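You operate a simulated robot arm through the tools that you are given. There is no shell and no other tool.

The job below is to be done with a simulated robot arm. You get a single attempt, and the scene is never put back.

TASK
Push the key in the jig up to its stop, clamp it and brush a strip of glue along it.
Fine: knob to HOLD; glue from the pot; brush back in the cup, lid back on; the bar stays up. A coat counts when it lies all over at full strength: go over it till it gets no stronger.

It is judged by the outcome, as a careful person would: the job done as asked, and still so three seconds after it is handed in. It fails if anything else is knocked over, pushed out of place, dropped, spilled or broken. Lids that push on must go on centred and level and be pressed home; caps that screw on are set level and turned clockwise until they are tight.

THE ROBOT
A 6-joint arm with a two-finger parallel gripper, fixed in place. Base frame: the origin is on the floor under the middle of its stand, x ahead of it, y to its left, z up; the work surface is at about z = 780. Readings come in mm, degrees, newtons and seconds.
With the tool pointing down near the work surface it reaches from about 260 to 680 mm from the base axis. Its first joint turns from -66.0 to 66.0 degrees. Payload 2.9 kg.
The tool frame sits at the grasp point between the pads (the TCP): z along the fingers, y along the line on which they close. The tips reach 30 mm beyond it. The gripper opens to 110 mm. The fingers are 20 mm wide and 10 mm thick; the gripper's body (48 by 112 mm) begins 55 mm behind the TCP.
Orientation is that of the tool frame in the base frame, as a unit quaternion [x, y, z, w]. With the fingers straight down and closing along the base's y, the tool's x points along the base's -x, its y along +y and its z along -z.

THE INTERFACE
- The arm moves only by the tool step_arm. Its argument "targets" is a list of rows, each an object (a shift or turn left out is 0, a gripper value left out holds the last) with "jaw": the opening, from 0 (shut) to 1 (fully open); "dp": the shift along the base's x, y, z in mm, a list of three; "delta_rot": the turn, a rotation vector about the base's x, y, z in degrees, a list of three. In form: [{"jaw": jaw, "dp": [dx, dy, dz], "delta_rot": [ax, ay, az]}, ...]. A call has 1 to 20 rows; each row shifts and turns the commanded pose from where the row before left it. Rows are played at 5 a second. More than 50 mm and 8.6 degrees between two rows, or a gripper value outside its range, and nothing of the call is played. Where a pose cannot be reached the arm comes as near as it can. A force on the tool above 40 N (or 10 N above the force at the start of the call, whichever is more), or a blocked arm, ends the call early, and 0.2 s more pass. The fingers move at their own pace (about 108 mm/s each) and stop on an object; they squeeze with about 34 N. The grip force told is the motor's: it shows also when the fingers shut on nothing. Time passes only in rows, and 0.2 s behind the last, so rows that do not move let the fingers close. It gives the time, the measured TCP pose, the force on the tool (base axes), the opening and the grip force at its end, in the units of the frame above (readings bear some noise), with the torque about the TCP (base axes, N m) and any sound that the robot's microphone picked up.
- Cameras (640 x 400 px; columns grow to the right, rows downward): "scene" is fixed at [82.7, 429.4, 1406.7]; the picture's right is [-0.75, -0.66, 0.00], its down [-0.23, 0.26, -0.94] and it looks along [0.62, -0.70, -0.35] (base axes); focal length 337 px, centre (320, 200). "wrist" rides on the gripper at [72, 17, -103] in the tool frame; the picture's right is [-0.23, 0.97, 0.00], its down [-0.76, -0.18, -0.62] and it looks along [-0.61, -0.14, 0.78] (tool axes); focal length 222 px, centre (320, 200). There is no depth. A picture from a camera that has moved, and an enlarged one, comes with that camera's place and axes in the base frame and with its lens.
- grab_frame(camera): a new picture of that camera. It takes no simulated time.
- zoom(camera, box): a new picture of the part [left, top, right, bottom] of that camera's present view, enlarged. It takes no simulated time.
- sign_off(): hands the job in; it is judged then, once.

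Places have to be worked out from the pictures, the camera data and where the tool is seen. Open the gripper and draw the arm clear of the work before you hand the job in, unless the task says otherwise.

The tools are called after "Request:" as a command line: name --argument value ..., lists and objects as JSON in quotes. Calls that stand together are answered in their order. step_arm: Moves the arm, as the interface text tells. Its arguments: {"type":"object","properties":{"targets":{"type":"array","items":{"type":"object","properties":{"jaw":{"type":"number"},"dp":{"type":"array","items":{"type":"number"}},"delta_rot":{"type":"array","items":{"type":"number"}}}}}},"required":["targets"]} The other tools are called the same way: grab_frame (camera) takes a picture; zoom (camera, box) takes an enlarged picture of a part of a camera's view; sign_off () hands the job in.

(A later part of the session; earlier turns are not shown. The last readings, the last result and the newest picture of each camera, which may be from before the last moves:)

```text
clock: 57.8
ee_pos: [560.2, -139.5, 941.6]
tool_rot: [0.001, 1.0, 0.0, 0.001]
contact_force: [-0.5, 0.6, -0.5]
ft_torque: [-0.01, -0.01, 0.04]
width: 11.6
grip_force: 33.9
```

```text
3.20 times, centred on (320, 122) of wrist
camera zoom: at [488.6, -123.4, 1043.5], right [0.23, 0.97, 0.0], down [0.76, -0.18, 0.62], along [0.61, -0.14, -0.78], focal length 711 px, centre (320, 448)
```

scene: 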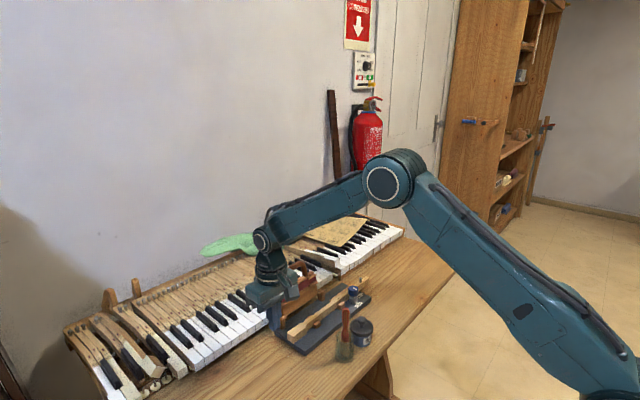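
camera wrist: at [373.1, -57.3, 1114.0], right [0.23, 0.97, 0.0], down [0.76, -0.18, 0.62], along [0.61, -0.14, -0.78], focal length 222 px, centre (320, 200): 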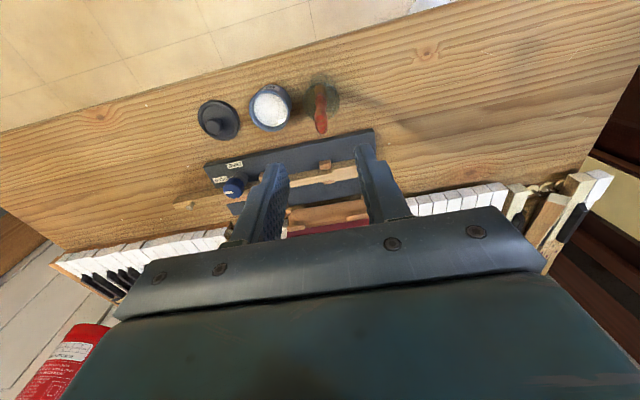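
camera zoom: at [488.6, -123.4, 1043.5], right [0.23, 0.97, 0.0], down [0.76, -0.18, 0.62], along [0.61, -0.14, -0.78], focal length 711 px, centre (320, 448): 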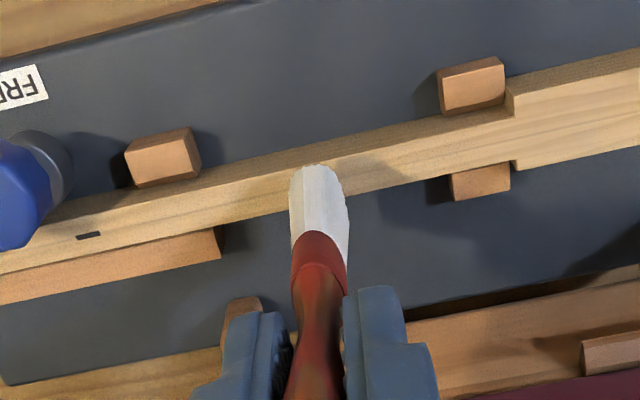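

The brush is centred over the key's shank, with its end about 15–18 mm above the top. I'll lower until the bristles meet the key, checking as I go.

Request:
step_arm --targets '[{"dp": [0, 0, -6]}, {"dp": [0, 0, -5]}, {"dp": [0, 0, -3]}, {"dp": [0, 0, 0]}]'

Request:
zoom --camera "scene" --box '[300, 275, 350, 315]'

Request:
zoom --camera "wrist" --box '[270, 80, 370, 142]'

```text
clock: 58.8
ee_pos: [561.2, -139.4, 925.4]
tool_rot: [0.0, 1.0, 0.0, 0.0]
contact_force: [-0.3, 0.4, -1.1]
ft_torque: [0.01, 0.0, -0.03]
width: 11.6
grip_force: 34.1
```

```text
10.00 times, centred on (325, 295) of scene
camera zoom: at [82.7, 429.4, 1406.7], right [-0.75, -0.66, 0.0], down [-0.23, 0.26, -0.94], along [0.62, -0.7, -0.35], focal length 3366 px, centre (270, -750)
```

zoom: 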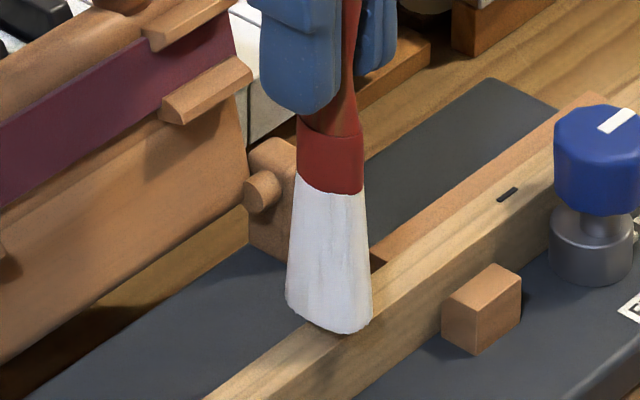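

```text
6.40 times, centred on (320, 111) of wrist
camera zoom: at [488.5, -123.1, 1029.3], right [0.23, 0.97, 0.0], down [0.76, -0.18, 0.62], along [0.61, -0.14, -0.78], focal length 1422 px, centre (320, 770)
```

zoom: 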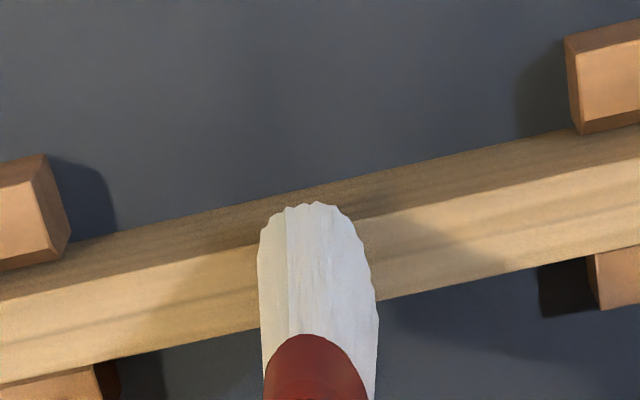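

The bristles are within a few mm of the key top and no mark is on it yet. I'll lower 2 mm at a time.

Request:
step_arm --targets '[{"dp": [0, 0, -2]}, {"dp": [0, 0, -2]}, {"dp": [0, 0, 0]}]'

Request:
zoom --camera "scene" --box '[300, 275, 350, 315]'

Request:
zoom --camera "wrist" --box '[270, 80, 370, 142]'

```text
clock: 59.6
ee_pos: [560.6, -139.6, 923.1]
tool_rot: [0.0, 1.0, 0.0, 0.001]
contact_force: [0.2, -0.7, 0.3]
ft_torque: [0.02, 0.02, -0.01]
width: 12.1
grip_force: 33.9
```

```text
10.00 times, centred on (325, 295) of scene
camera zoom: at [82.7, 429.4, 1406.7], right [-0.75, -0.66, 0.0], down [-0.23, 0.26, -0.94], along [0.62, -0.7, -0.35], focal length 3366 px, centre (270, -750)
```

zoom: 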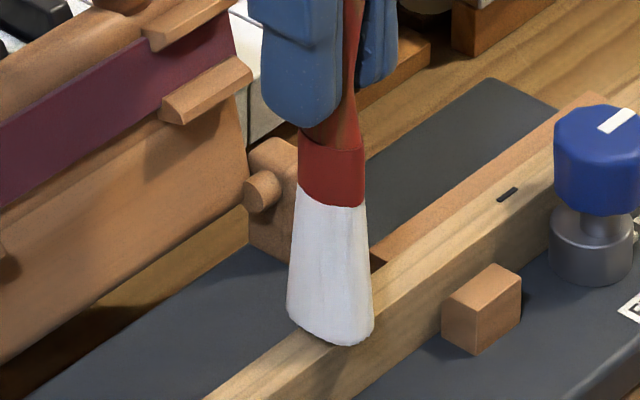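

```text
6.40 times, centred on (320, 111) of wrist
camera zoom: at [488.1, -123.0, 1025.7], right [0.23, 0.97, 0.0], down [0.76, -0.18, 0.62], along [0.61, -0.14, -0.78], focal length 1422 px, centre (320, 770)
```

zoom: 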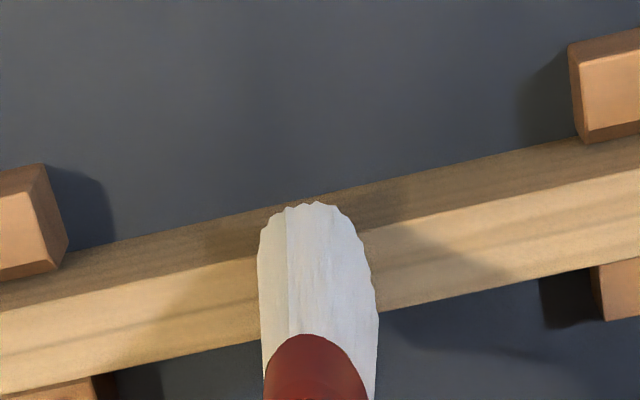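

Very near contact now. Lower 2 mm more.

Request:
step_arm --targets '[{"dp": [0, 0, -1.5]}, {"dp": [0, 0, -1.5]}, {"dp": [0, 0, 0]}]'

Request:
zoom --camera "scene" --box '[300, 275, 350, 315]'

Request:
zoom --camera "wrist" --box '[270, 80, 370, 142]'

```text
clock: 60.4
ee_pos: [559.9, -140.4, 919.3]
tool_rot: [0.0, 1.0, 0.0, 0.0]
contact_force: [-0.2, 0.5, 0.0]
ft_torque: [-0.02, 0.02, 0.02]
width: 11.7
grip_force: 34.3
```

```text
10.00 times, centred on (325, 295) of scene
camera zoom: at [82.7, 429.4, 1406.7], right [-0.75, -0.66, 0.0], down [-0.23, 0.26, -0.94], along [0.62, -0.7, -0.35], focal length 3366 px, centre (270, -750)
```

zoom: 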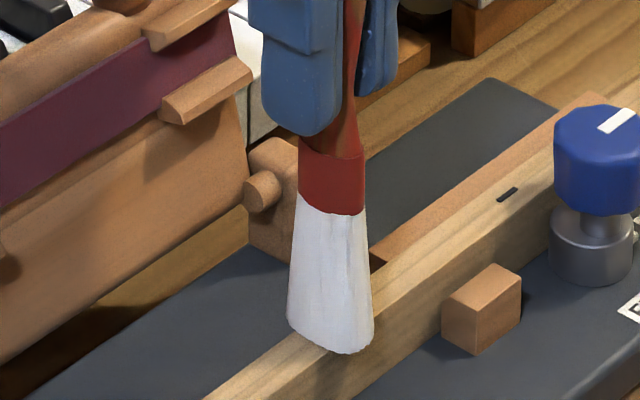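

```text
6.40 times, centred on (320, 111) of wrist
camera zoom: at [488.0, -123.1, 1023.0], right [0.23, 0.97, 0.0], down [0.76, -0.18, 0.62], along [0.61, -0.14, -0.78], focal length 1422 px, centre (320, 770)
```

zoom: 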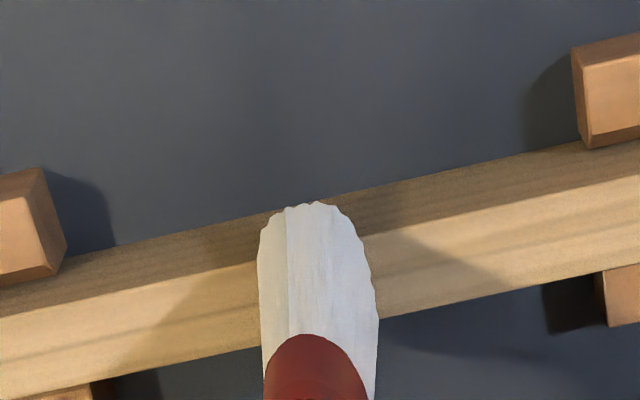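

The brush end looks level with the key's top now. I'll press about 1.5 mm more and make a short test stroke toward -y to see if glue is laid.

Request:
step_arm --targets '[{"dp": [0, 0, -1.5]}, {"dp": [0, -5, 0]}, {"dp": [0, -5, 0]}, {"dp": [0, -5, 0]}, {"dp": [0, -5, 0]}, {"dp": [0, 0, 0]}]'

Request:
zoom --camera "scene" --box '[300, 275, 350, 315]'

Request:
zoom --camera "wrist" --box '[270, 80, 370, 142]'

```text
clock: 61.8
ee_pos: [561.2, -160.3, 920.9]
tool_rot: [0.0, 1.0, 0.001, 0.0]
contact_force: [-0.2, 4.0, 14.1]
ft_torque: [0.44, -0.02, -0.01]
width: 11.9
grip_force: 33.9
```

```text
10.00 times, centred on (325, 295) of scene
camera zoom: at [82.5, 429.6, 1406.6], right [-0.75, -0.66, 0.0], down [-0.23, 0.26, -0.94], along [0.62, -0.7, -0.35], focal length 3366 px, centre (270, -750)
```

zoom: 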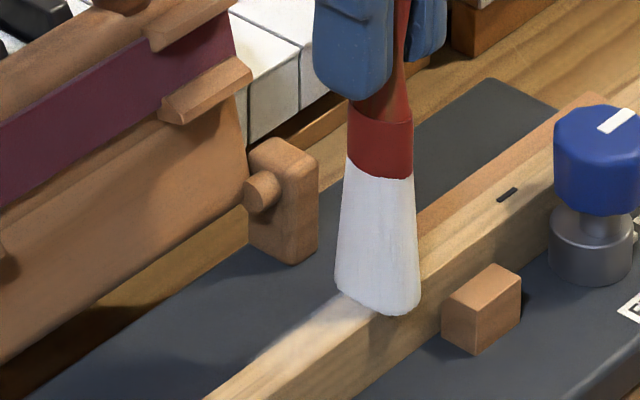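

```text
6.40 times, centred on (320, 111) of wrist
camera zoom: at [488.3, -144.2, 1022.5], right [0.23, 0.97, 0.0], down [0.76, -0.18, 0.62], along [0.61, -0.14, -0.78], focal length 1422 px, centre (320, 770)
```

zoom: 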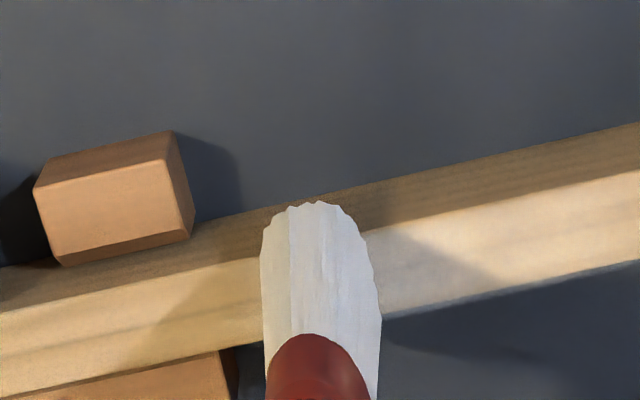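

Glue is going on (paler wood behind the brush) with 14 N of press, which is a bit much. I'll ease up 0.6 mm and stroke on toward the knob, stopping short of it, then back along to the shoulder end.

Request:
step_arm --targets '[{"dp": [0, -3, 0.6]}, {"dp": [0, -5, 0]}, {"dp": [0, -5, 0]}, {"dp": [0, -5, 0]}, {"dp": [0, -5, 0]}, {"dp": [0, -5, 0]}, {"dp": [0, -5, 0]}, {"dp": [0, -5, 0]}, {"dp": [0, -5, 0]}, {"dp": [0, 0, 0]}]'

Request:
grab_frame --camera "wrist"

Request:
zoom --camera "scene" --box '[290, 265, 370, 325]'

Request:
zoom --camera "wrist" --box '[220, 60, 420, 185]'

```text
clock: 64.0
ee_pos: [561.0, -202.3, 919.6]
tool_rot: [-0.001, 1.0, 0.0, 0.001]
contact_force: [-0.4, 6.0, 16.8]
ft_torque: [0.49, -0.04, -0.01]
width: 11.7
grip_force: 34.2
```

```text
taken
camera wrist: at [488.3, -186.1, 1022.3], right [0.23, 0.97, 0.0], down [0.76, -0.18, 0.62], along [0.61, -0.14, -0.78], focal length 222 px, centre (320, 200)
```

wrist: 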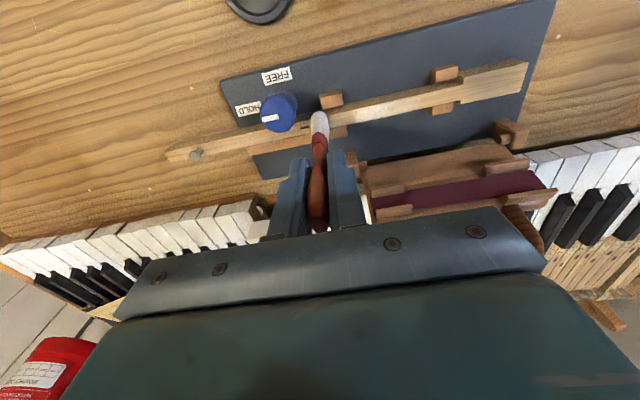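

```text
6.67 times, centred on (330, 295) of scene
camera zoom: at [82.4, 429.7, 1406.6], right [-0.75, -0.66, 0.0], down [-0.23, 0.26, -0.94], along [0.62, -0.7, -0.35], focal length 2244 px, centre (253, -433)
```

zoom: 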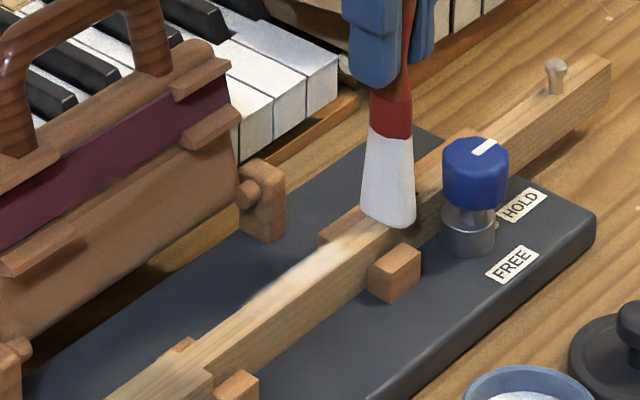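

```text
3.20 times, centred on (320, 122) of wrist
camera zoom: at [488.3, -186.1, 1022.3], right [0.23, 0.97, 0.0], down [0.76, -0.18, 0.62], along [0.61, -0.14, -0.78], focal length 711 px, centre (320, 448)
```

zoom: 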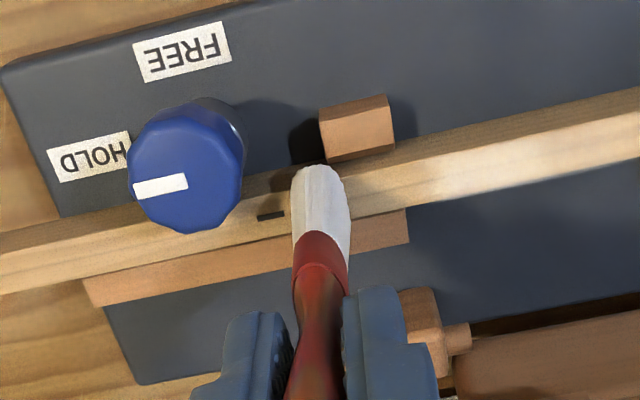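

The strip is visibly paler behind the brush; the brush is near the slot and clear of the knob. I'll ease the press and stroke back toward the shoulder.

Request:
step_arm --targets '[{"dp": [0, 2, 0.7]}, {"dp": [0, 6, 0]}, {"dp": [0, 6, 0]}, {"dp": [0, 6, 0]}, {"dp": [0, 6, 0]}, {"dp": [0, 6, 0]}, {"dp": [0, 6, 0]}, {"dp": [0, 6, 0]}, {"dp": [0, 6, 0]}, {"dp": [0, 6, 0]}, {"dp": [0, 6, 0]}, {"dp": [0, 6, 0]}, {"dp": [0, 6, 0]}, {"dp": [0, 6, 0]}, {"dp": [0, 6, 0]}, {"dp": [0, 6, 0]}, {"dp": [0, 6, 0]}, {"dp": [0, 6, 0]}, {"dp": [0, 4, 0]}, {"dp": [0, 0, 0]}]'

Request:
zoom --camera "scene" --box '[290, 265, 370, 325]'

Request:
zoom --camera "wrist" --box '[180, 60, 380, 185]'

```text
clock: 68.2
ee_pos: [561.4, -94.3, 919.3]
tool_rot: [0.0, 1.0, -0.001, 0.001]
contact_force: [-0.4, 0.8, 0.6]
ft_torque: [-0.03, -0.02, 0.0]
width: 11.9
grip_force: 34.8
```

```text
6.67 times, centred on (330, 295) of scene
camera zoom: at [82.7, 429.4, 1406.7], right [-0.75, -0.66, 0.0], down [-0.23, 0.26, -0.94], along [0.62, -0.7, -0.35], focal length 2244 px, centre (253, -433)
```

zoom: 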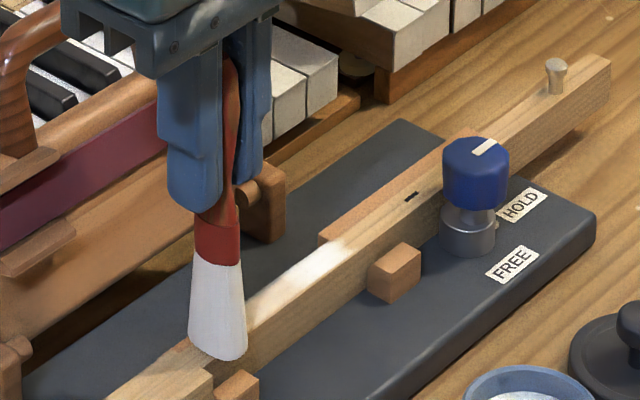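

```text
3.20 times, centred on (280, 122) of wrist
camera zoom: at [488.1, -77.8, 1022.7], right [0.23, 0.97, 0.0], down [0.76, -0.18, 0.62], along [0.61, -0.14, -0.78], focal length 711 px, centre (448, 448)
```

zoom: 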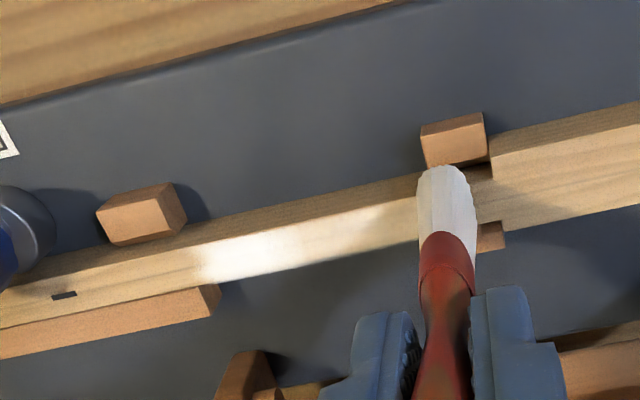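

The glue shows as a bright band that begins at y≈-173 and fades toward this end, where I've lost contact (0.6 N). I'll press down about 1 mm and stroke back toward -y.

Request:
step_arm --targets '[{"dp": [0, 2, -0.6]}, {"dp": [0, 0, -0.6]}, {"dp": [0, 0, 0]}]'

```text
clock: 69.0
ee_pos: [561.1, -92.8, 920.3]
tool_rot: [0.0, 1.0, -0.001, 0.001]
contact_force: [-1.1, -1.5, 9.2]
ft_torque: [-0.14, 0.18, -0.01]
width: 11.7
grip_force: 34.2
```

There's 9 N of contact now. I'll stroke to y≈-180.

Request:
step_arm --targets '[{"dp": [0, -5, 0]}, {"dp": [0, -5, 0]}, {"dp": [0, -5, 0]}, {"dp": [0, -5, 0]}, {"dp": [0, -5, 0]}, {"dp": [0, -5, 0]}, {"dp": [0, -5, 0]}, {"dp": [0, -5, 0]}, {"dp": [0, -5, 0]}, {"dp": [0, -5, 0]}, {"dp": [0, -5, 0]}, {"dp": [0, -5, 0]}, {"dp": [0, -5, 0]}, {"dp": [0, -5, 0]}, {"dp": [0, -5, 0]}, {"dp": [0, -5, 0]}, {"dp": [0, -5, 0]}, {"dp": [0, -3, 0]}, {"dp": [0, 0, 0]}]'

Request:
zoom --camera "scene" --box '[290, 265, 370, 325]'

Request:
zoom --camera "wrist" --box '[260, 60, 460, 185]'

```text
clock: 73.0
ee_pos: [560.7, -180.9, 919.6]
tool_rot: [0.0, 1.0, 0.0, 0.0]
contact_force: [2.1, 6.1, 19.2]
ft_torque: [0.61, -0.08, 0.04]
width: 11.8
grip_force: 33.8
```

```text
6.67 times, centred on (330, 295) of scene
camera zoom: at [82.4, 429.7, 1406.6], right [-0.75, -0.66, 0.0], down [-0.23, 0.26, -0.94], along [0.62, -0.7, -0.35], focal length 2244 px, centre (253, -433)
```

zoom: 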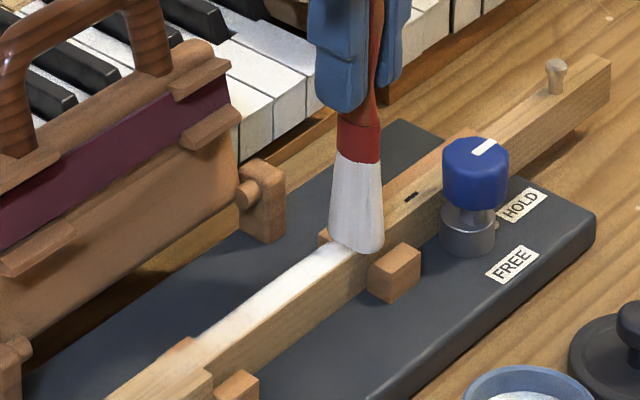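

```text
3.20 times, centred on (360, 122) of wrist
camera zoom: at [488.2, -164.3, 1021.8], right [0.23, 0.97, 0.0], down [0.76, -0.18, 0.62], along [0.61, -0.14, -0.78], focal length 711 px, centre (192, 448)
```

zoom: 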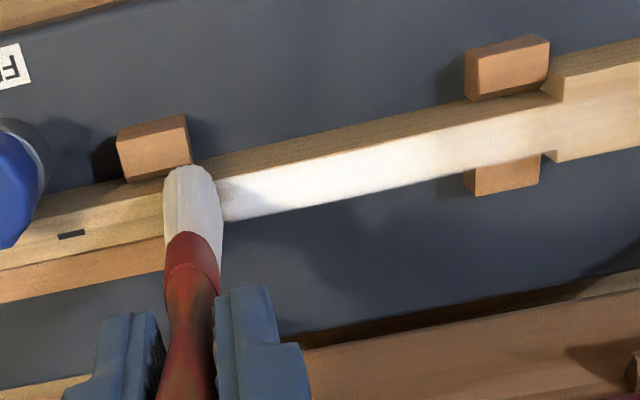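

The strip is now white from about y -175 to -95, fading toward the shoulder. I'll ease the press slightly and stroke back in +y right up to the shoulder with a slight downward slope to keep contact.

Request:
step_arm --targets '[{"dp": [0, 2, 0.7]}, {"dp": [0, 5.8, -0.06]}, {"dp": [0, 5.8, -0.06]}, {"dp": [0, 5.8, -0.06]}, {"dp": [0, 5.8, -0.06]}, {"dp": [0, 5.8, -0.06]}, {"dp": [0, 5.8, -0.06]}, {"dp": [0, 5.8, -0.06]}, {"dp": [0, 5.8, -0.06]}, {"dp": [0, 5.8, -0.06]}, {"dp": [0, 5.8, -0.06]}, {"dp": [0, 5.8, -0.06]}, {"dp": [0, 5.8, -0.06]}, {"dp": [0, 5.8, -0.06]}, {"dp": [0, 5.8, -0.06]}, {"dp": [0, 5.8, -0.06]}, {"dp": [0, 5.8, -0.06]}, {"dp": [0, 5.8, -0.06]}, {"dp": [0, 4.4, -0.06]}, {"dp": [0, 0, 0]}]'

Request:
zoom --camera "wrist" --box '[180, 60, 380, 185]'

Request:
zoom --camera "scene" --box '[290, 265, 370, 325]'

```text
clock: 77.2
ee_pos: [561.3, -79.2, 917.6]
tool_rot: [0.003, 1.0, -0.002, 0.0]
contact_force: [-1.3, -23.1, 17.4]
ft_torque: [-2.2, 0.09, -0.01]
width: 16.0
grip_force: 34.3
```

```text
3.20 times, centred on (280, 122) of wrist
camera zoom: at [488.7, -61.0, 1021.1], right [0.23, 0.97, 0.0], down [0.76, -0.18, 0.62], along [0.61, -0.15, -0.78], focal length 711 px, centre (448, 448)
```

zoom: 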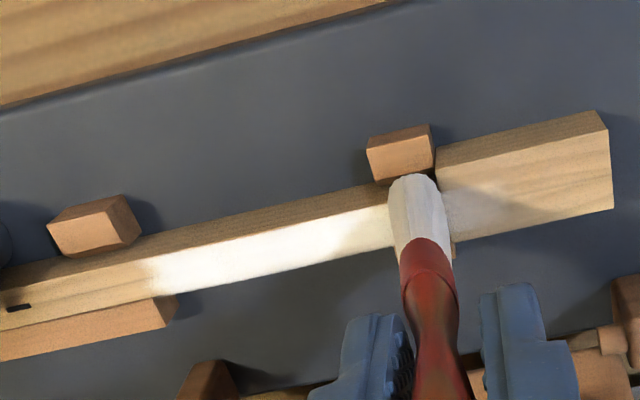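

```text
6.67 times, centred on (330, 295) of scene
camera zoom: at [82.4, 429.0, 1406.8], right [-0.75, -0.66, 0.0], down [-0.23, 0.26, -0.94], along [0.62, -0.7, -0.35], focal length 2244 px, centre (253, -433)
```

zoom: 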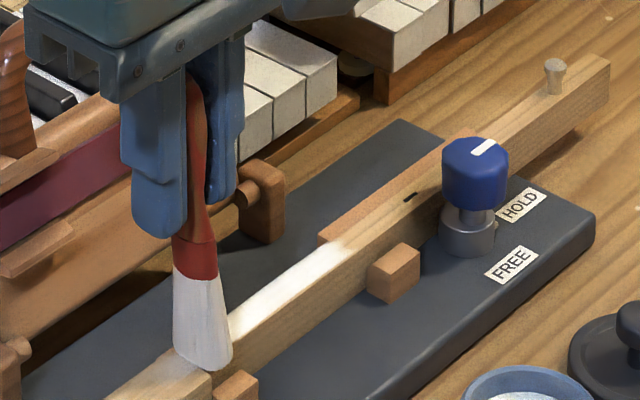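

The brush caught at the shoulder (23 N sideways, jaw forced to 16 mm). I'll back off toward -y and up a little at once and look at how the brush sits in the grip.

Request:
step_arm --targets '[{"dp": [0, -3, 0]}, {"dp": [0, -3, 0]}, {"dp": [0, 0, 1]}, {"dp": [0, 0, 0]}]'

Request:
zoom --camera "wrist" --box '[240, 80, 400, 180]'

Request:
zoom --camera "scene" --box '[290, 265, 350, 325]'

```text
clock: 78.2
ee_pos: [561.3, -84.3, 918.8]
tool_rot: [0.002, 1.0, 0.0, 0.0]
contact_force: [1.5, -19.8, 13.5]
ft_torque: [-1.97, -0.16, -0.01]
width: 13.1
grip_force: 33.7
```

```text
4.00 times, centred on (320, 130) of wrist
camera zoom: at [488.6, -66.1, 1020.7], right [0.23, 0.97, 0.0], down [0.76, -0.18, 0.62], along [0.61, -0.15, -0.78], focal length 888 px, centre (320, 480)
```

zoom: 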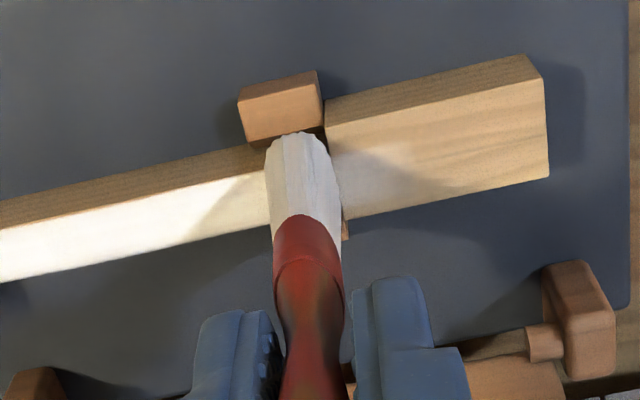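

```text
6.67 times, centred on (320, 295) of scene
camera zoom: at [82.5, 429.0, 1406.8], right [-0.75, -0.66, 0.0], down [-0.23, 0.26, -0.94], along [0.62, -0.7, -0.35], focal length 2244 px, centre (320, -433)
```

zoom: 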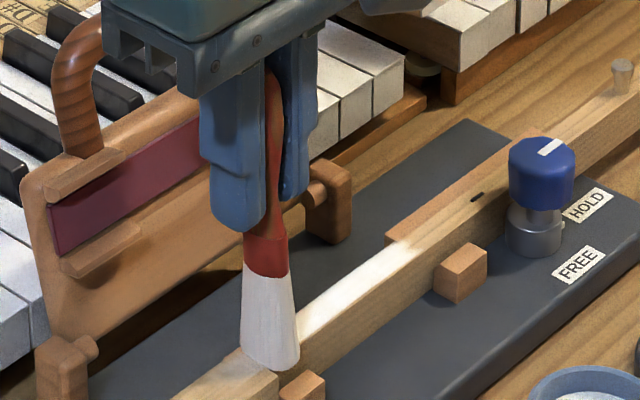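

The bristles are still pressed against the head's shoulder, which must be slightly proud. I'll move further back toward -y to free it.

Request:
step_arm --targets '[{"dp": [0, -3, 0]}, {"dp": [0, -3, 0]}, {"dp": [0, -3, 0]}, {"dp": [0, 0, 0]}]'

Request:
zoom --camera "wrist" --box '[240, 80, 400, 180]'

Request:
zoom --camera "scene" --box '[290, 265, 350, 325]'

```text
clock: 79.2
ee_pos: [561.0, -91.1, 918.4]
tool_rot: [0.0, 1.0, -0.001, -0.002]
contact_force: [0.2, 0.6, -1.2]
ft_torque: [-0.02, -0.05, -0.03]
width: 11.6
grip_force: 34.0
```

```text
4.00 times, centred on (320, 130) of wrist
camera zoom: at [488.4, -74.1, 1021.1], right [0.23, 0.97, 0.0], down [0.76, -0.18, 0.62], along [0.6, -0.14, -0.78], focal length 888 px, centre (320, 480)
```

zoom: 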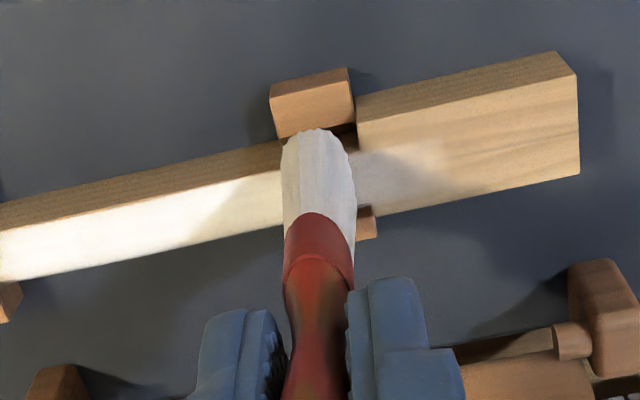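

```text
6.67 times, centred on (320, 295) of scene
camera zoom: at [82.7, 429.4, 1406.7], right [-0.75, -0.66, 0.0], down [-0.23, 0.26, -0.94], along [0.62, -0.7, -0.35], focal length 2244 px, centre (320, -433)
```

zoom: 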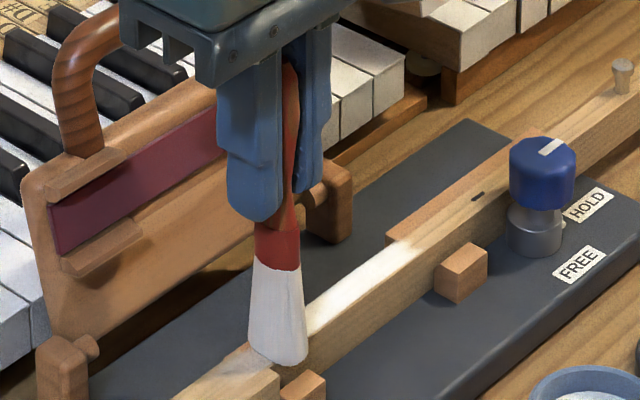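

It's free again (no force, grip back to 11.6 mm). There is also some glue on the head beside the shoulder, so the strip may carry on over the head. I'll lift away and inspect the key closely.

Request:
step_arm --targets '[{"dp": [0, 0, 5]}, {"dp": [0, 0, 20]}, {"dp": [-10, -10, 15]}, {"dp": [-30, 0, 0]}, {"dp": [-20, 0, 0]}, {"dp": [0, 0, 0]}]'

Request:
zoom --camera "wrist" --box '[220, 100, 420, 225]'

Request:
zoom --camera "scene" --box '[280, 275, 350, 335]'

Request:
zoom --camera "scene" --box '[285, 300, 325, 335]'

```text
clock: 80.6
ee_pos: [501.7, -100.9, 959.4]
tool_rot: [0.0, 1.0, 0.001, 0.0]
contact_force: [-0.2, -1.0, -1.2]
ft_torque: [-0.06, 0.01, 0.01]
width: 11.6
grip_force: 34.0
```

```text
3.20 times, centred on (320, 162) of wrist
camera zoom: at [429.0, -83.8, 1061.6], right [0.23, 0.97, 0.0], down [0.76, -0.18, 0.62], along [0.61, -0.14, -0.78], focal length 711 px, centre (320, 320)
```

zoom: 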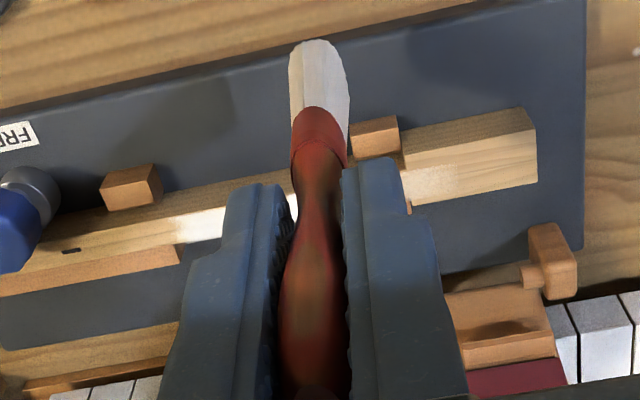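

```text
6.67 times, centred on (315, 305) of scene
camera zoom: at [82.7, 429.4, 1406.7], right [-0.75, -0.66, 0.0], down [-0.23, 0.26, -0.94], along [0.62, -0.7, -0.35], focal length 2244 px, centre (353, -500)
```

zoom: 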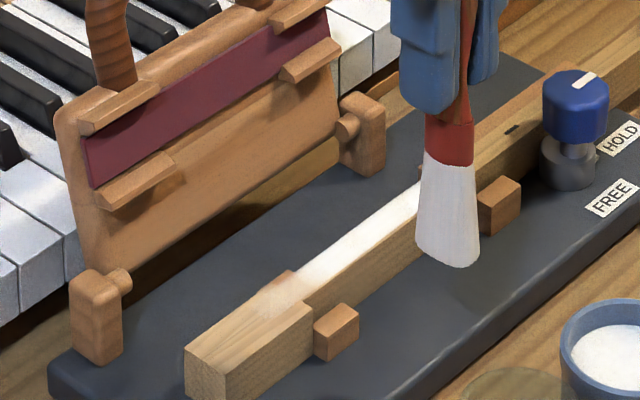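

```text
11.43 times, centred on (305, 318) of scene
camera zoom: at [82.7, 429.4, 1406.7], right [-0.75, -0.66, 0.0], down [-0.23, 0.26, -0.94], along [0.62, -0.7, -0.35], focal length 3846 px, centre (491, -1143)
```

zoom: 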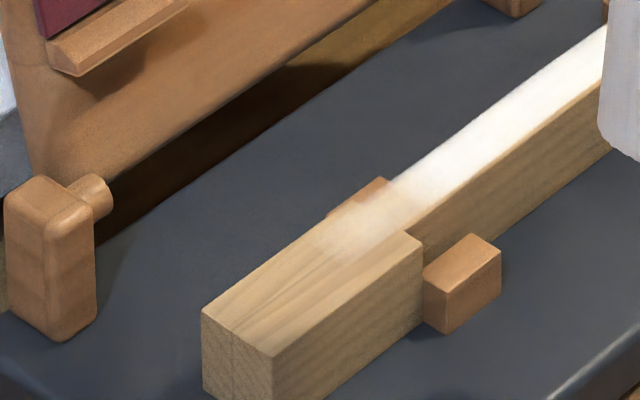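

The key's top looks flush and the strip is white on the shank, fading out on the head next to the shoulder. I'll test whether the strip goes on over the head: set the brush on the head near y=-50 and stroke toward -y, the direction that can't catch.

Request:
step_arm --targets '[{"dp": [30, 25, 0]}, {"dp": [29.5, 26, 0]}, {"dp": [0, 0, -20]}, {"dp": [0, 0, -10]}, {"dp": [0, 0, -5]}, {"dp": [0, 0, -2]}, {"dp": [0, 0, 0]}]'

Request:
zoom --camera "wrist" --box '[240, 80, 400, 180]'

Request:
zoom --camera "scene" --box '[280, 285, 350, 345]'

```text
clock: 82.2
ee_pos: [561.9, -51.2, 922.2]
tool_rot: [0.0, 1.0, 0.0, -0.001]
contact_force: [-0.4, -0.3, 0.0]
ft_torque: [0.0, 0.0, -0.01]
width: 11.8
grip_force: 33.6
```

```text
4.00 times, centred on (320, 130) of wrist
camera zoom: at [488.5, -33.2, 1024.8], right [0.23, 0.97, 0.0], down [0.76, -0.18, 0.62], along [0.61, -0.14, -0.78], focal length 888 px, centre (320, 480)
```

zoom: 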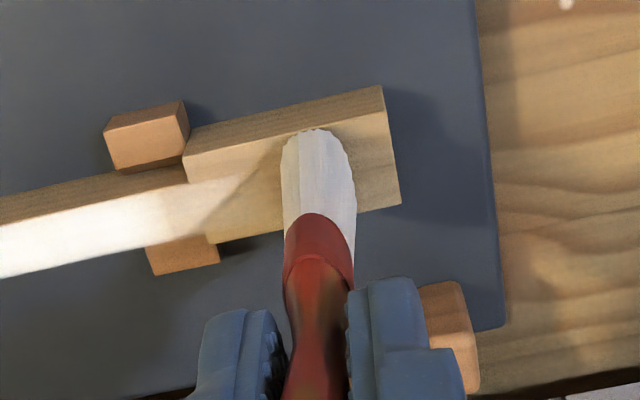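

```text
6.67 times, centred on (315, 315) of scene
camera zoom: at [82.7, 429.4, 1406.7], right [-0.75, -0.66, 0.0], down [-0.23, 0.26, -0.94], along [0.62, -0.7, -0.35], focal length 2244 px, centre (353, -567)
```

zoom: 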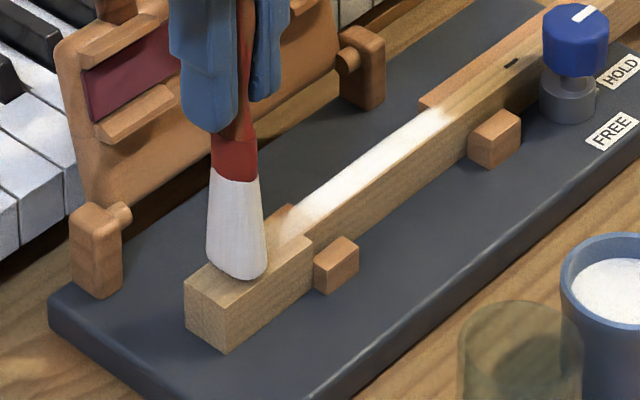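

The strip clearly carries over onto the head as far as the brush reached (y≈-68). I'll lower to contact here on the head.

Request:
step_arm --targets '[{"dp": [0, 0, -1]}, {"dp": [0, 0, -1]}, {"dp": [0, 0, 0]}]'

```text
clock: 83.0
ee_pos: [560.1, -49.9, 919.0]
tool_rot: [0.0, 1.0, 0.0, 0.0]
contact_force: [-0.1, 0.1, -0.6]
ft_torque: [0.03, 0.0, 0.02]
width: 11.8
grip_force: 34.0
```

No contact yet at 919; I'll lower a little further in 0.7 mm steps.

Request:
step_arm --targets '[{"dp": [0, 0, -0.7]}, {"dp": [0, 0, -0.7]}, {"dp": [0, 0, 0]}]'

Request:
zoom --camera "scene" --box '[285, 295, 335, 335]'

```text
clock: 83.8
ee_pos: [559.8, -50.9, 917.0]
tool_rot: [-0.001, 1.0, 0.0, 0.001]
contact_force: [-0.1, 0.9, 0.1]
ft_torque: [0.0, 0.02, 0.01]
width: 11.7
grip_force: 33.7
```

```text
10.00 times, centred on (310, 315) of scene
camera zoom: at [82.7, 429.4, 1406.7], right [-0.75, -0.66, 0.0], down [-0.23, 0.26, -0.94], along [0.62, -0.7, -0.35], focal length 3366 px, centre (420, -950)
```

zoom: 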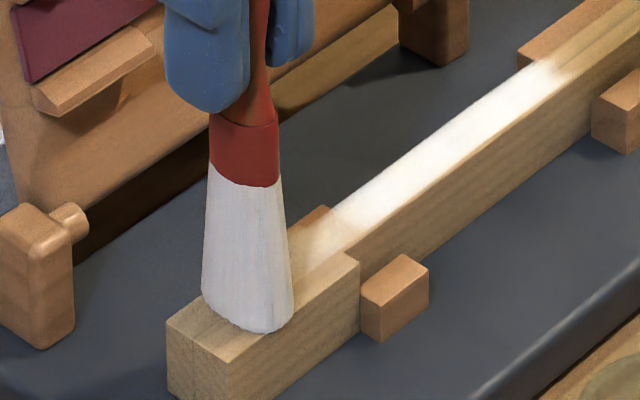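

The bristle end still hovers just above the head. Lowering a bit more until a force shows.

Request:
step_arm --targets '[{"dp": [0, 0, -0.7]}, {"dp": [0, 0, -0.7]}, {"dp": [0, 0, 0]}]'

```text
clock: 84.6
ee_pos: [561.5, -51.5, 918.3]
tool_rot: [0.001, 1.0, 0.0, 0.001]
contact_force: [-3.8, 0.0, 11.9]
ft_torque: [0.02, 0.4, -0.01]
width: 11.7
grip_force: 33.8
```

Contact at 12 N. I'll stroke toward -y over the shoulder and onto the shank.

Request:
step_arm --targets '[{"dp": [0, -5, 0.05]}, {"dp": [0, -5, 0.05]}, {"dp": [0, -5, 0.05]}, {"dp": [0, -5, 0.05]}, {"dp": [0, -5, 0.05]}, {"dp": [0, -5, 0.05]}, {"dp": [0, -5, 0.05]}, {"dp": [0, -5, 0.05]}, {"dp": [0, -5, 0.05]}, {"dp": [0, -5, 0.05]}, {"dp": [0, 0, 0]}]'

Request:
zoom --camera "wrist" --box '[240, 60, 440, 185]'

Request:
zoom --camera "scene" --box '[280, 285, 350, 345]'

```text
clock: 87.0
ee_pos: [560.3, -99.7, 916.6]
tool_rot: [-0.001, 1.0, -0.001, 0.001]
contact_force: [0.2, 2.7, 9.5]
ft_torque: [0.3, 0.02, 0.0]
width: 12.0
grip_force: 34.2
```

```text
3.20 times, centred on (340, 122) of wrist
camera zoom: at [488.3, -83.2, 1020.4], right [0.23, 0.97, 0.0], down [0.76, -0.18, 0.62], along [0.61, -0.14, -0.78], focal length 711 px, centre (256, 448)
```

zoom: 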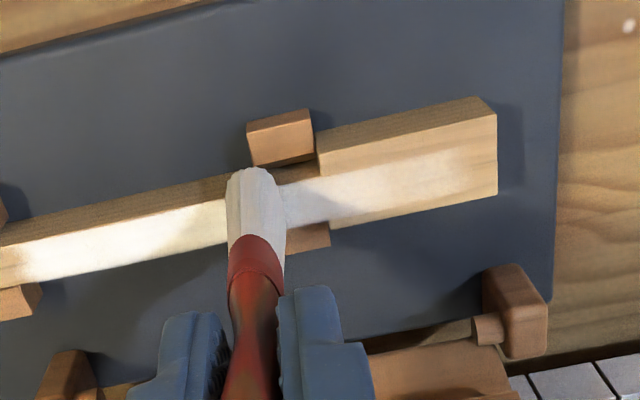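

```text
6.67 times, centred on (315, 315) of scene
camera zoom: at [82.6, 429.5, 1406.7], right [-0.75, -0.66, 0.0], down [-0.23, 0.26, -0.94], along [0.62, -0.7, -0.35], focal length 2244 px, centre (353, -567)
```

zoom: 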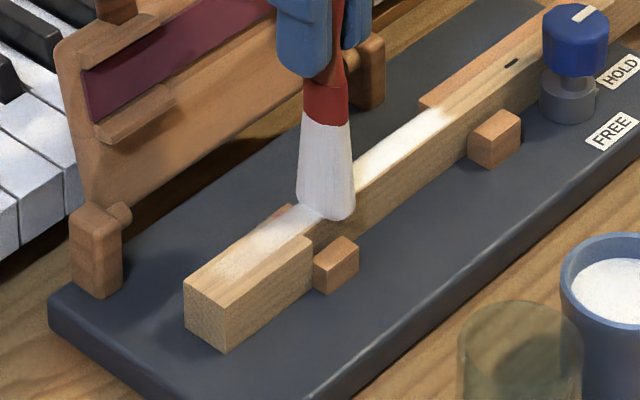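

Glue also goes on over the head in a strip about the shank's width, so the strip runs from y≈-173 along the head toward its end. The coat is thin in places, so I'll go and reload the brush at the pot.

Request:
step_arm --targets '[{"dp": [0, 0, 5]}, {"dp": [0, 0, 20]}, {"dp": [0, 0, 25]}, {"dp": [-28, -10, 0]}, {"dp": [-29, -10, 0]}, {"dp": [-29, -10, 0]}, {"dp": [-28, -11, 0]}, {"dp": [0, 0, 0]}]'

Request:
zoom --camera "wrist" --box '[240, 60, 400, 160]'

Request:
zoom --camera "scene" --box '[280, 260, 400, 350]'

```text
clock: 88.8
ee_pos: [446.6, -140.8, 965.9]
tool_rot: [0.0, 1.0, -0.001, 0.0]
contact_force: [0.0, 0.1, -0.9]
ft_torque: [0.01, -0.04, 0.0]
width: 11.5
grip_force: 34.2
```

```text
4.00 times, centred on (320, 110) of wrist
camera zoom: at [374.5, -123.4, 1068.8], right [0.23, 0.97, 0.0], down [0.76, -0.18, 0.62], along [0.61, -0.14, -0.78], focal length 888 px, centre (320, 560)
```

zoom: 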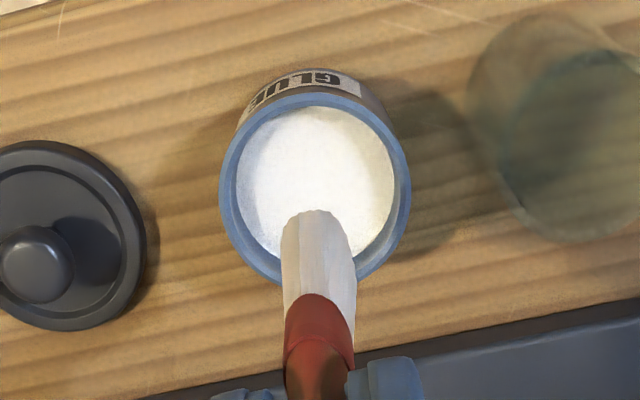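

```text
4.44 times, centred on (340, 305) of scene
camera zoom: at [82.7, 429.4, 1406.7], right [-0.75, -0.66, 0.0], down [-0.23, 0.26, -0.94], along [0.62, -0.7, -0.35], focal length 1496 px, centre (231, -267)
```

zoom: 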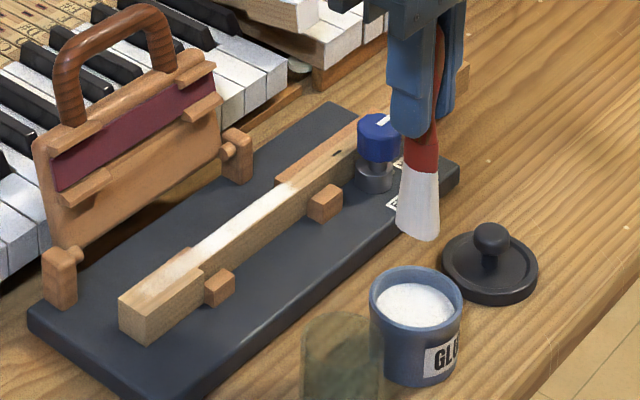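

The brush is above the pot, centred. I'll dip again to about 8–9 mm below the glue surface, hold briefly, and come up.

Request:
step_arm --targets '[{"dp": [0, 0, -25]}, {"dp": [0, 0, -20]}, {"dp": [0, 0, -12]}, {"dp": [0, 0, -6]}, {"dp": [0, 0, -5]}, {"dp": [0, 0, 0]}, {"dp": [0, 0, 0]}]'

Request:
zoom --camera "scene" --box '[338, 300, 388, 345]'

```text
clock: 90.4
ee_pos: [445.2, -140.6, 899.6]
tool_rot: [-0.001, 1.0, 0.0, 0.0]
contact_force: [0.0, 0.3, 0.4]
ft_torque: [-0.01, 0.02, 0.02]
width: 11.7
grip_force: 33.7
```

```text
8.89 times, centred on (363, 322) of scene
camera zoom: at [82.7, 429.4, 1406.7], right [-0.75, -0.66, 0.0], down [-0.23, 0.26, -0.94], along [0.62, -0.7, -0.35], focal length 2992 px, centre (-62, -889)
```

zoom: 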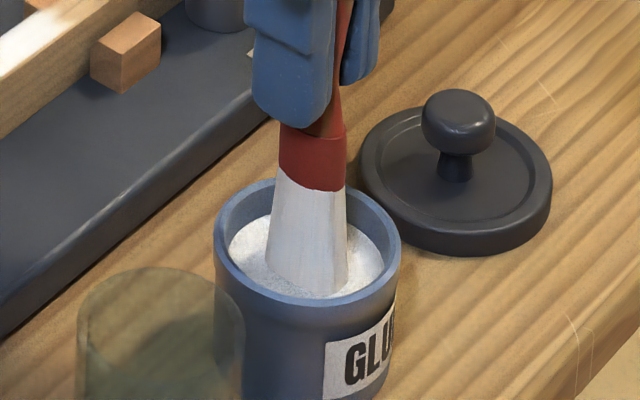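

The bristles are in the glue by about 7 mm. I'll lift and carry the brush back to the head end of the key at y≈-42.

Request:
step_arm --targets '[{"dp": [0, 0, 5]}, {"dp": [0, 0, 5]}, {"dp": [0, 0, 15]}, {"dp": [0, 0, 20]}, {"dp": [0, 0, 20]}, {"dp": [29, 10, 0]}, {"dp": [29, 25, 0]}, {"dp": [29, 32, 0]}, {"dp": [28, 32, 0]}, {"dp": [0, 0, -20]}, {"dp": [0, 0, -18]}, {"dp": [0, 0, 0]}]'

Request:
zoom --camera "wrist" --box '[220, 60, 420, 185]'

Request:
zoom --camera "scene" --box '[280, 285, 350, 345]'

```text
clock: 93.0
ee_pos: [560.1, -43.0, 926.0]
tool_rot: [0.001, 1.0, 0.0, 0.0]
contact_force: [-0.7, -0.1, 0.1]
ft_torque: [0.03, 0.03, -0.02]
width: 11.7
grip_force: 34.2
```

```text
3.20 times, centred on (320, 122) of wrist
camera zoom: at [487.7, -25.5, 1028.4], right [0.23, 0.97, 0.0], down [0.76, -0.18, 0.62], along [0.61, -0.14, -0.78], focal length 711 px, centre (320, 448)
```

zoom: 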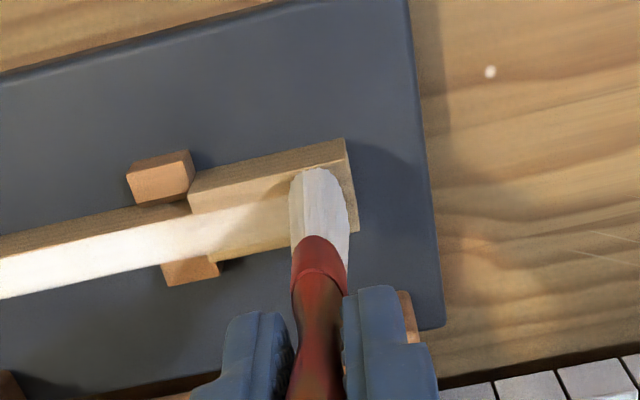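

```text
6.67 times, centred on (315, 315) of scene
camera zoom: at [82.7, 429.4, 1406.7], right [-0.75, -0.66, 0.0], down [-0.23, 0.26, -0.94], along [0.62, -0.7, -0.35], focal length 2244 px, centre (353, -567)
```

zoom: 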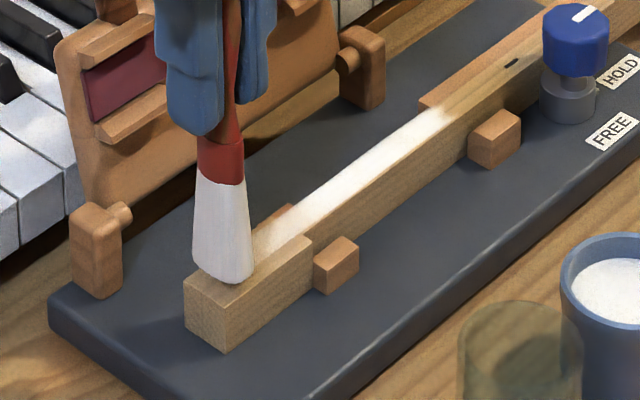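

The freshly loaded brush is over the head's end. I'll lower to contact.

Request:
step_arm --targets '[{"dp": [0, 0, -4]}, {"dp": [0, 0, -2]}, {"dp": [0, 0, -1]}, {"dp": [0, 0, -0.7]}, {"dp": [0, 0, 0]}]'

```text
clock: 94.2
ee_pos: [561.3, -42.7, 918.4]
tool_rot: [0.0, 1.0, 0.0, 0.0]
contact_force: [-0.6, -0.3, 0.1]
ft_torque: [0.0, -0.01, 0.02]
width: 11.6
grip_force: 34.6
```

Not yet touching; a little lower.

Request:
step_arm --targets '[{"dp": [0, 0, -0.8]}, {"dp": [0, 0, -0.7]}, {"dp": [0, 0, 0]}]'

```text
clock: 95.0
ee_pos: [561.2, -41.1, 917.7]
tool_rot: [0.0, 1.0, 0.001, -0.001]
contact_force: [-0.5, -0.1, 2.6]
ft_torque: [-0.01, 0.0, 0.02]
width: 11.6
grip_force: 34.1
```

Contact has begun (2.6 N). I'll press 0.7 mm more and make a full slow stroke to -y.

Request:
step_arm --targets '[{"dp": [0, 0, -0.7]}, {"dp": [0, 0, 0]}, {"dp": [0, -4, 0.04]}, {"dp": [0, -4, 0.04]}, {"dp": [0, -4, 0.04]}, {"dp": [0, -4, 0.04]}, {"dp": [0, -4, 0.04]}, {"dp": [0, -4, 0.04]}, {"dp": [0, -4, 0.04]}, {"dp": [0, -4, 0.04]}, {"dp": [0, -4, 0.04]}, {"dp": [0, -4, 0.04]}, {"dp": [0, -4, 0.04]}, {"dp": [0, -4, 0.04]}, {"dp": [0, -4, 0.04]}, {"dp": [0, -4, 0.04]}, {"dp": [0, -4, 0.04]}, {"dp": [0, -4, 0.04]}, {"dp": [0, -4, 0.04]}, {"dp": [0, 0, 0]}]'

Request:
zoom --camera "wrist" --box '[240, 60, 440, 185]'

```text
clock: 99.2
ee_pos: [561.4, -109.9, 917.5]
tool_rot: [-0.001, 1.0, 0.0, 0.0]
contact_force: [-0.1, 4.1, 11.4]
ft_torque: [0.41, 0.01, 0.01]
width: 11.7
grip_force: 34.1
```

```text
3.20 times, centred on (340, 122) of wrist
camera zoom: at [488.6, -93.5, 1020.1], right [0.23, 0.97, 0.0], down [0.76, -0.18, 0.62], along [0.61, -0.14, -0.78], focal length 711 px, centre (256, 448)
```

zoom: 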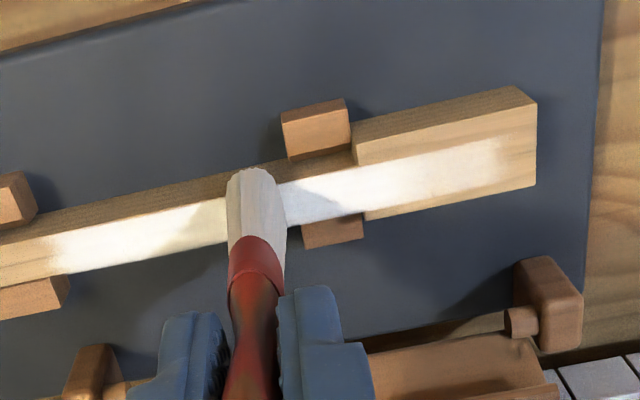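

The strip's +y end shows a definite edge at y≈-41 and the other end at ≈-173, so that is the strip. The bristles are running less white; I'll finish this stroke to y≈-178.

Request:
step_arm --targets '[{"dp": [0, -4, 0.04]}, {"dp": [0, -4, 0.04]}, {"dp": [0, -4, 0.04]}, {"dp": [0, -4, 0.04]}, {"dp": [0, -4, 0.04]}, {"dp": [0, -4, 0.04]}, {"dp": [0, -4, 0.04]}, {"dp": [0, -4, 0.04]}, {"dp": [0, -4, 0.04]}, {"dp": [0, -4, 0.04]}, {"dp": [0, -4, 0.04]}, {"dp": [0, -4, 0.04]}, {"dp": [0, -4, 0.04]}, {"dp": [0, -4, 0.04]}, {"dp": [0, -4, 0.04]}, {"dp": [0, -4, 0.04]}, {"dp": [0, -4, 0.04]}, {"dp": [0, 0, 0]}]'

Request:
zoom --camera "wrist" --box '[260, 50, 460, 175]'

Request:
zoom --camera "scene" --box '[280, 265, 360, 335]'

```text
clock: 103.0
ee_pos: [562.3, -178.8, 916.7]
tool_rot: [0.0, 1.0, 0.0, 0.0]
contact_force: [0.1, 3.0, 7.0]
ft_torque: [0.26, -0.05, -0.03]
width: 11.7
grip_force: 34.4
```

```text
3.20 times, centred on (360, 112) of wrist
camera zoom: at [489.7, -160.8, 1020.1], right [0.23, 0.97, 0.0], down [0.76, -0.18, 0.62], along [0.61, -0.14, -0.78], focal length 711 px, centre (192, 480)
```

zoom: 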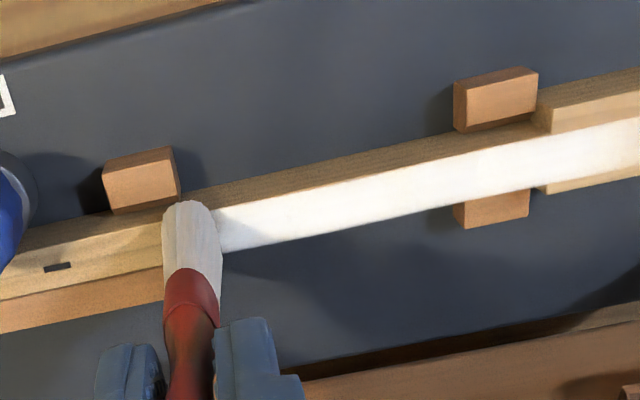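

```text
5.71 times, centred on (320, 300) of scene
camera zoom: at [82.6, 429.5, 1406.7], right [-0.75, -0.66, 0.0], down [-0.23, 0.26, -0.94], along [0.62, -0.7, -0.35], focal length 1923 px, centre (320, -371)
```

zoom: 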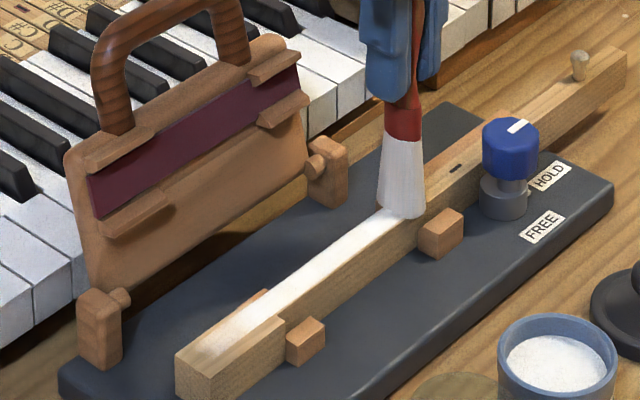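

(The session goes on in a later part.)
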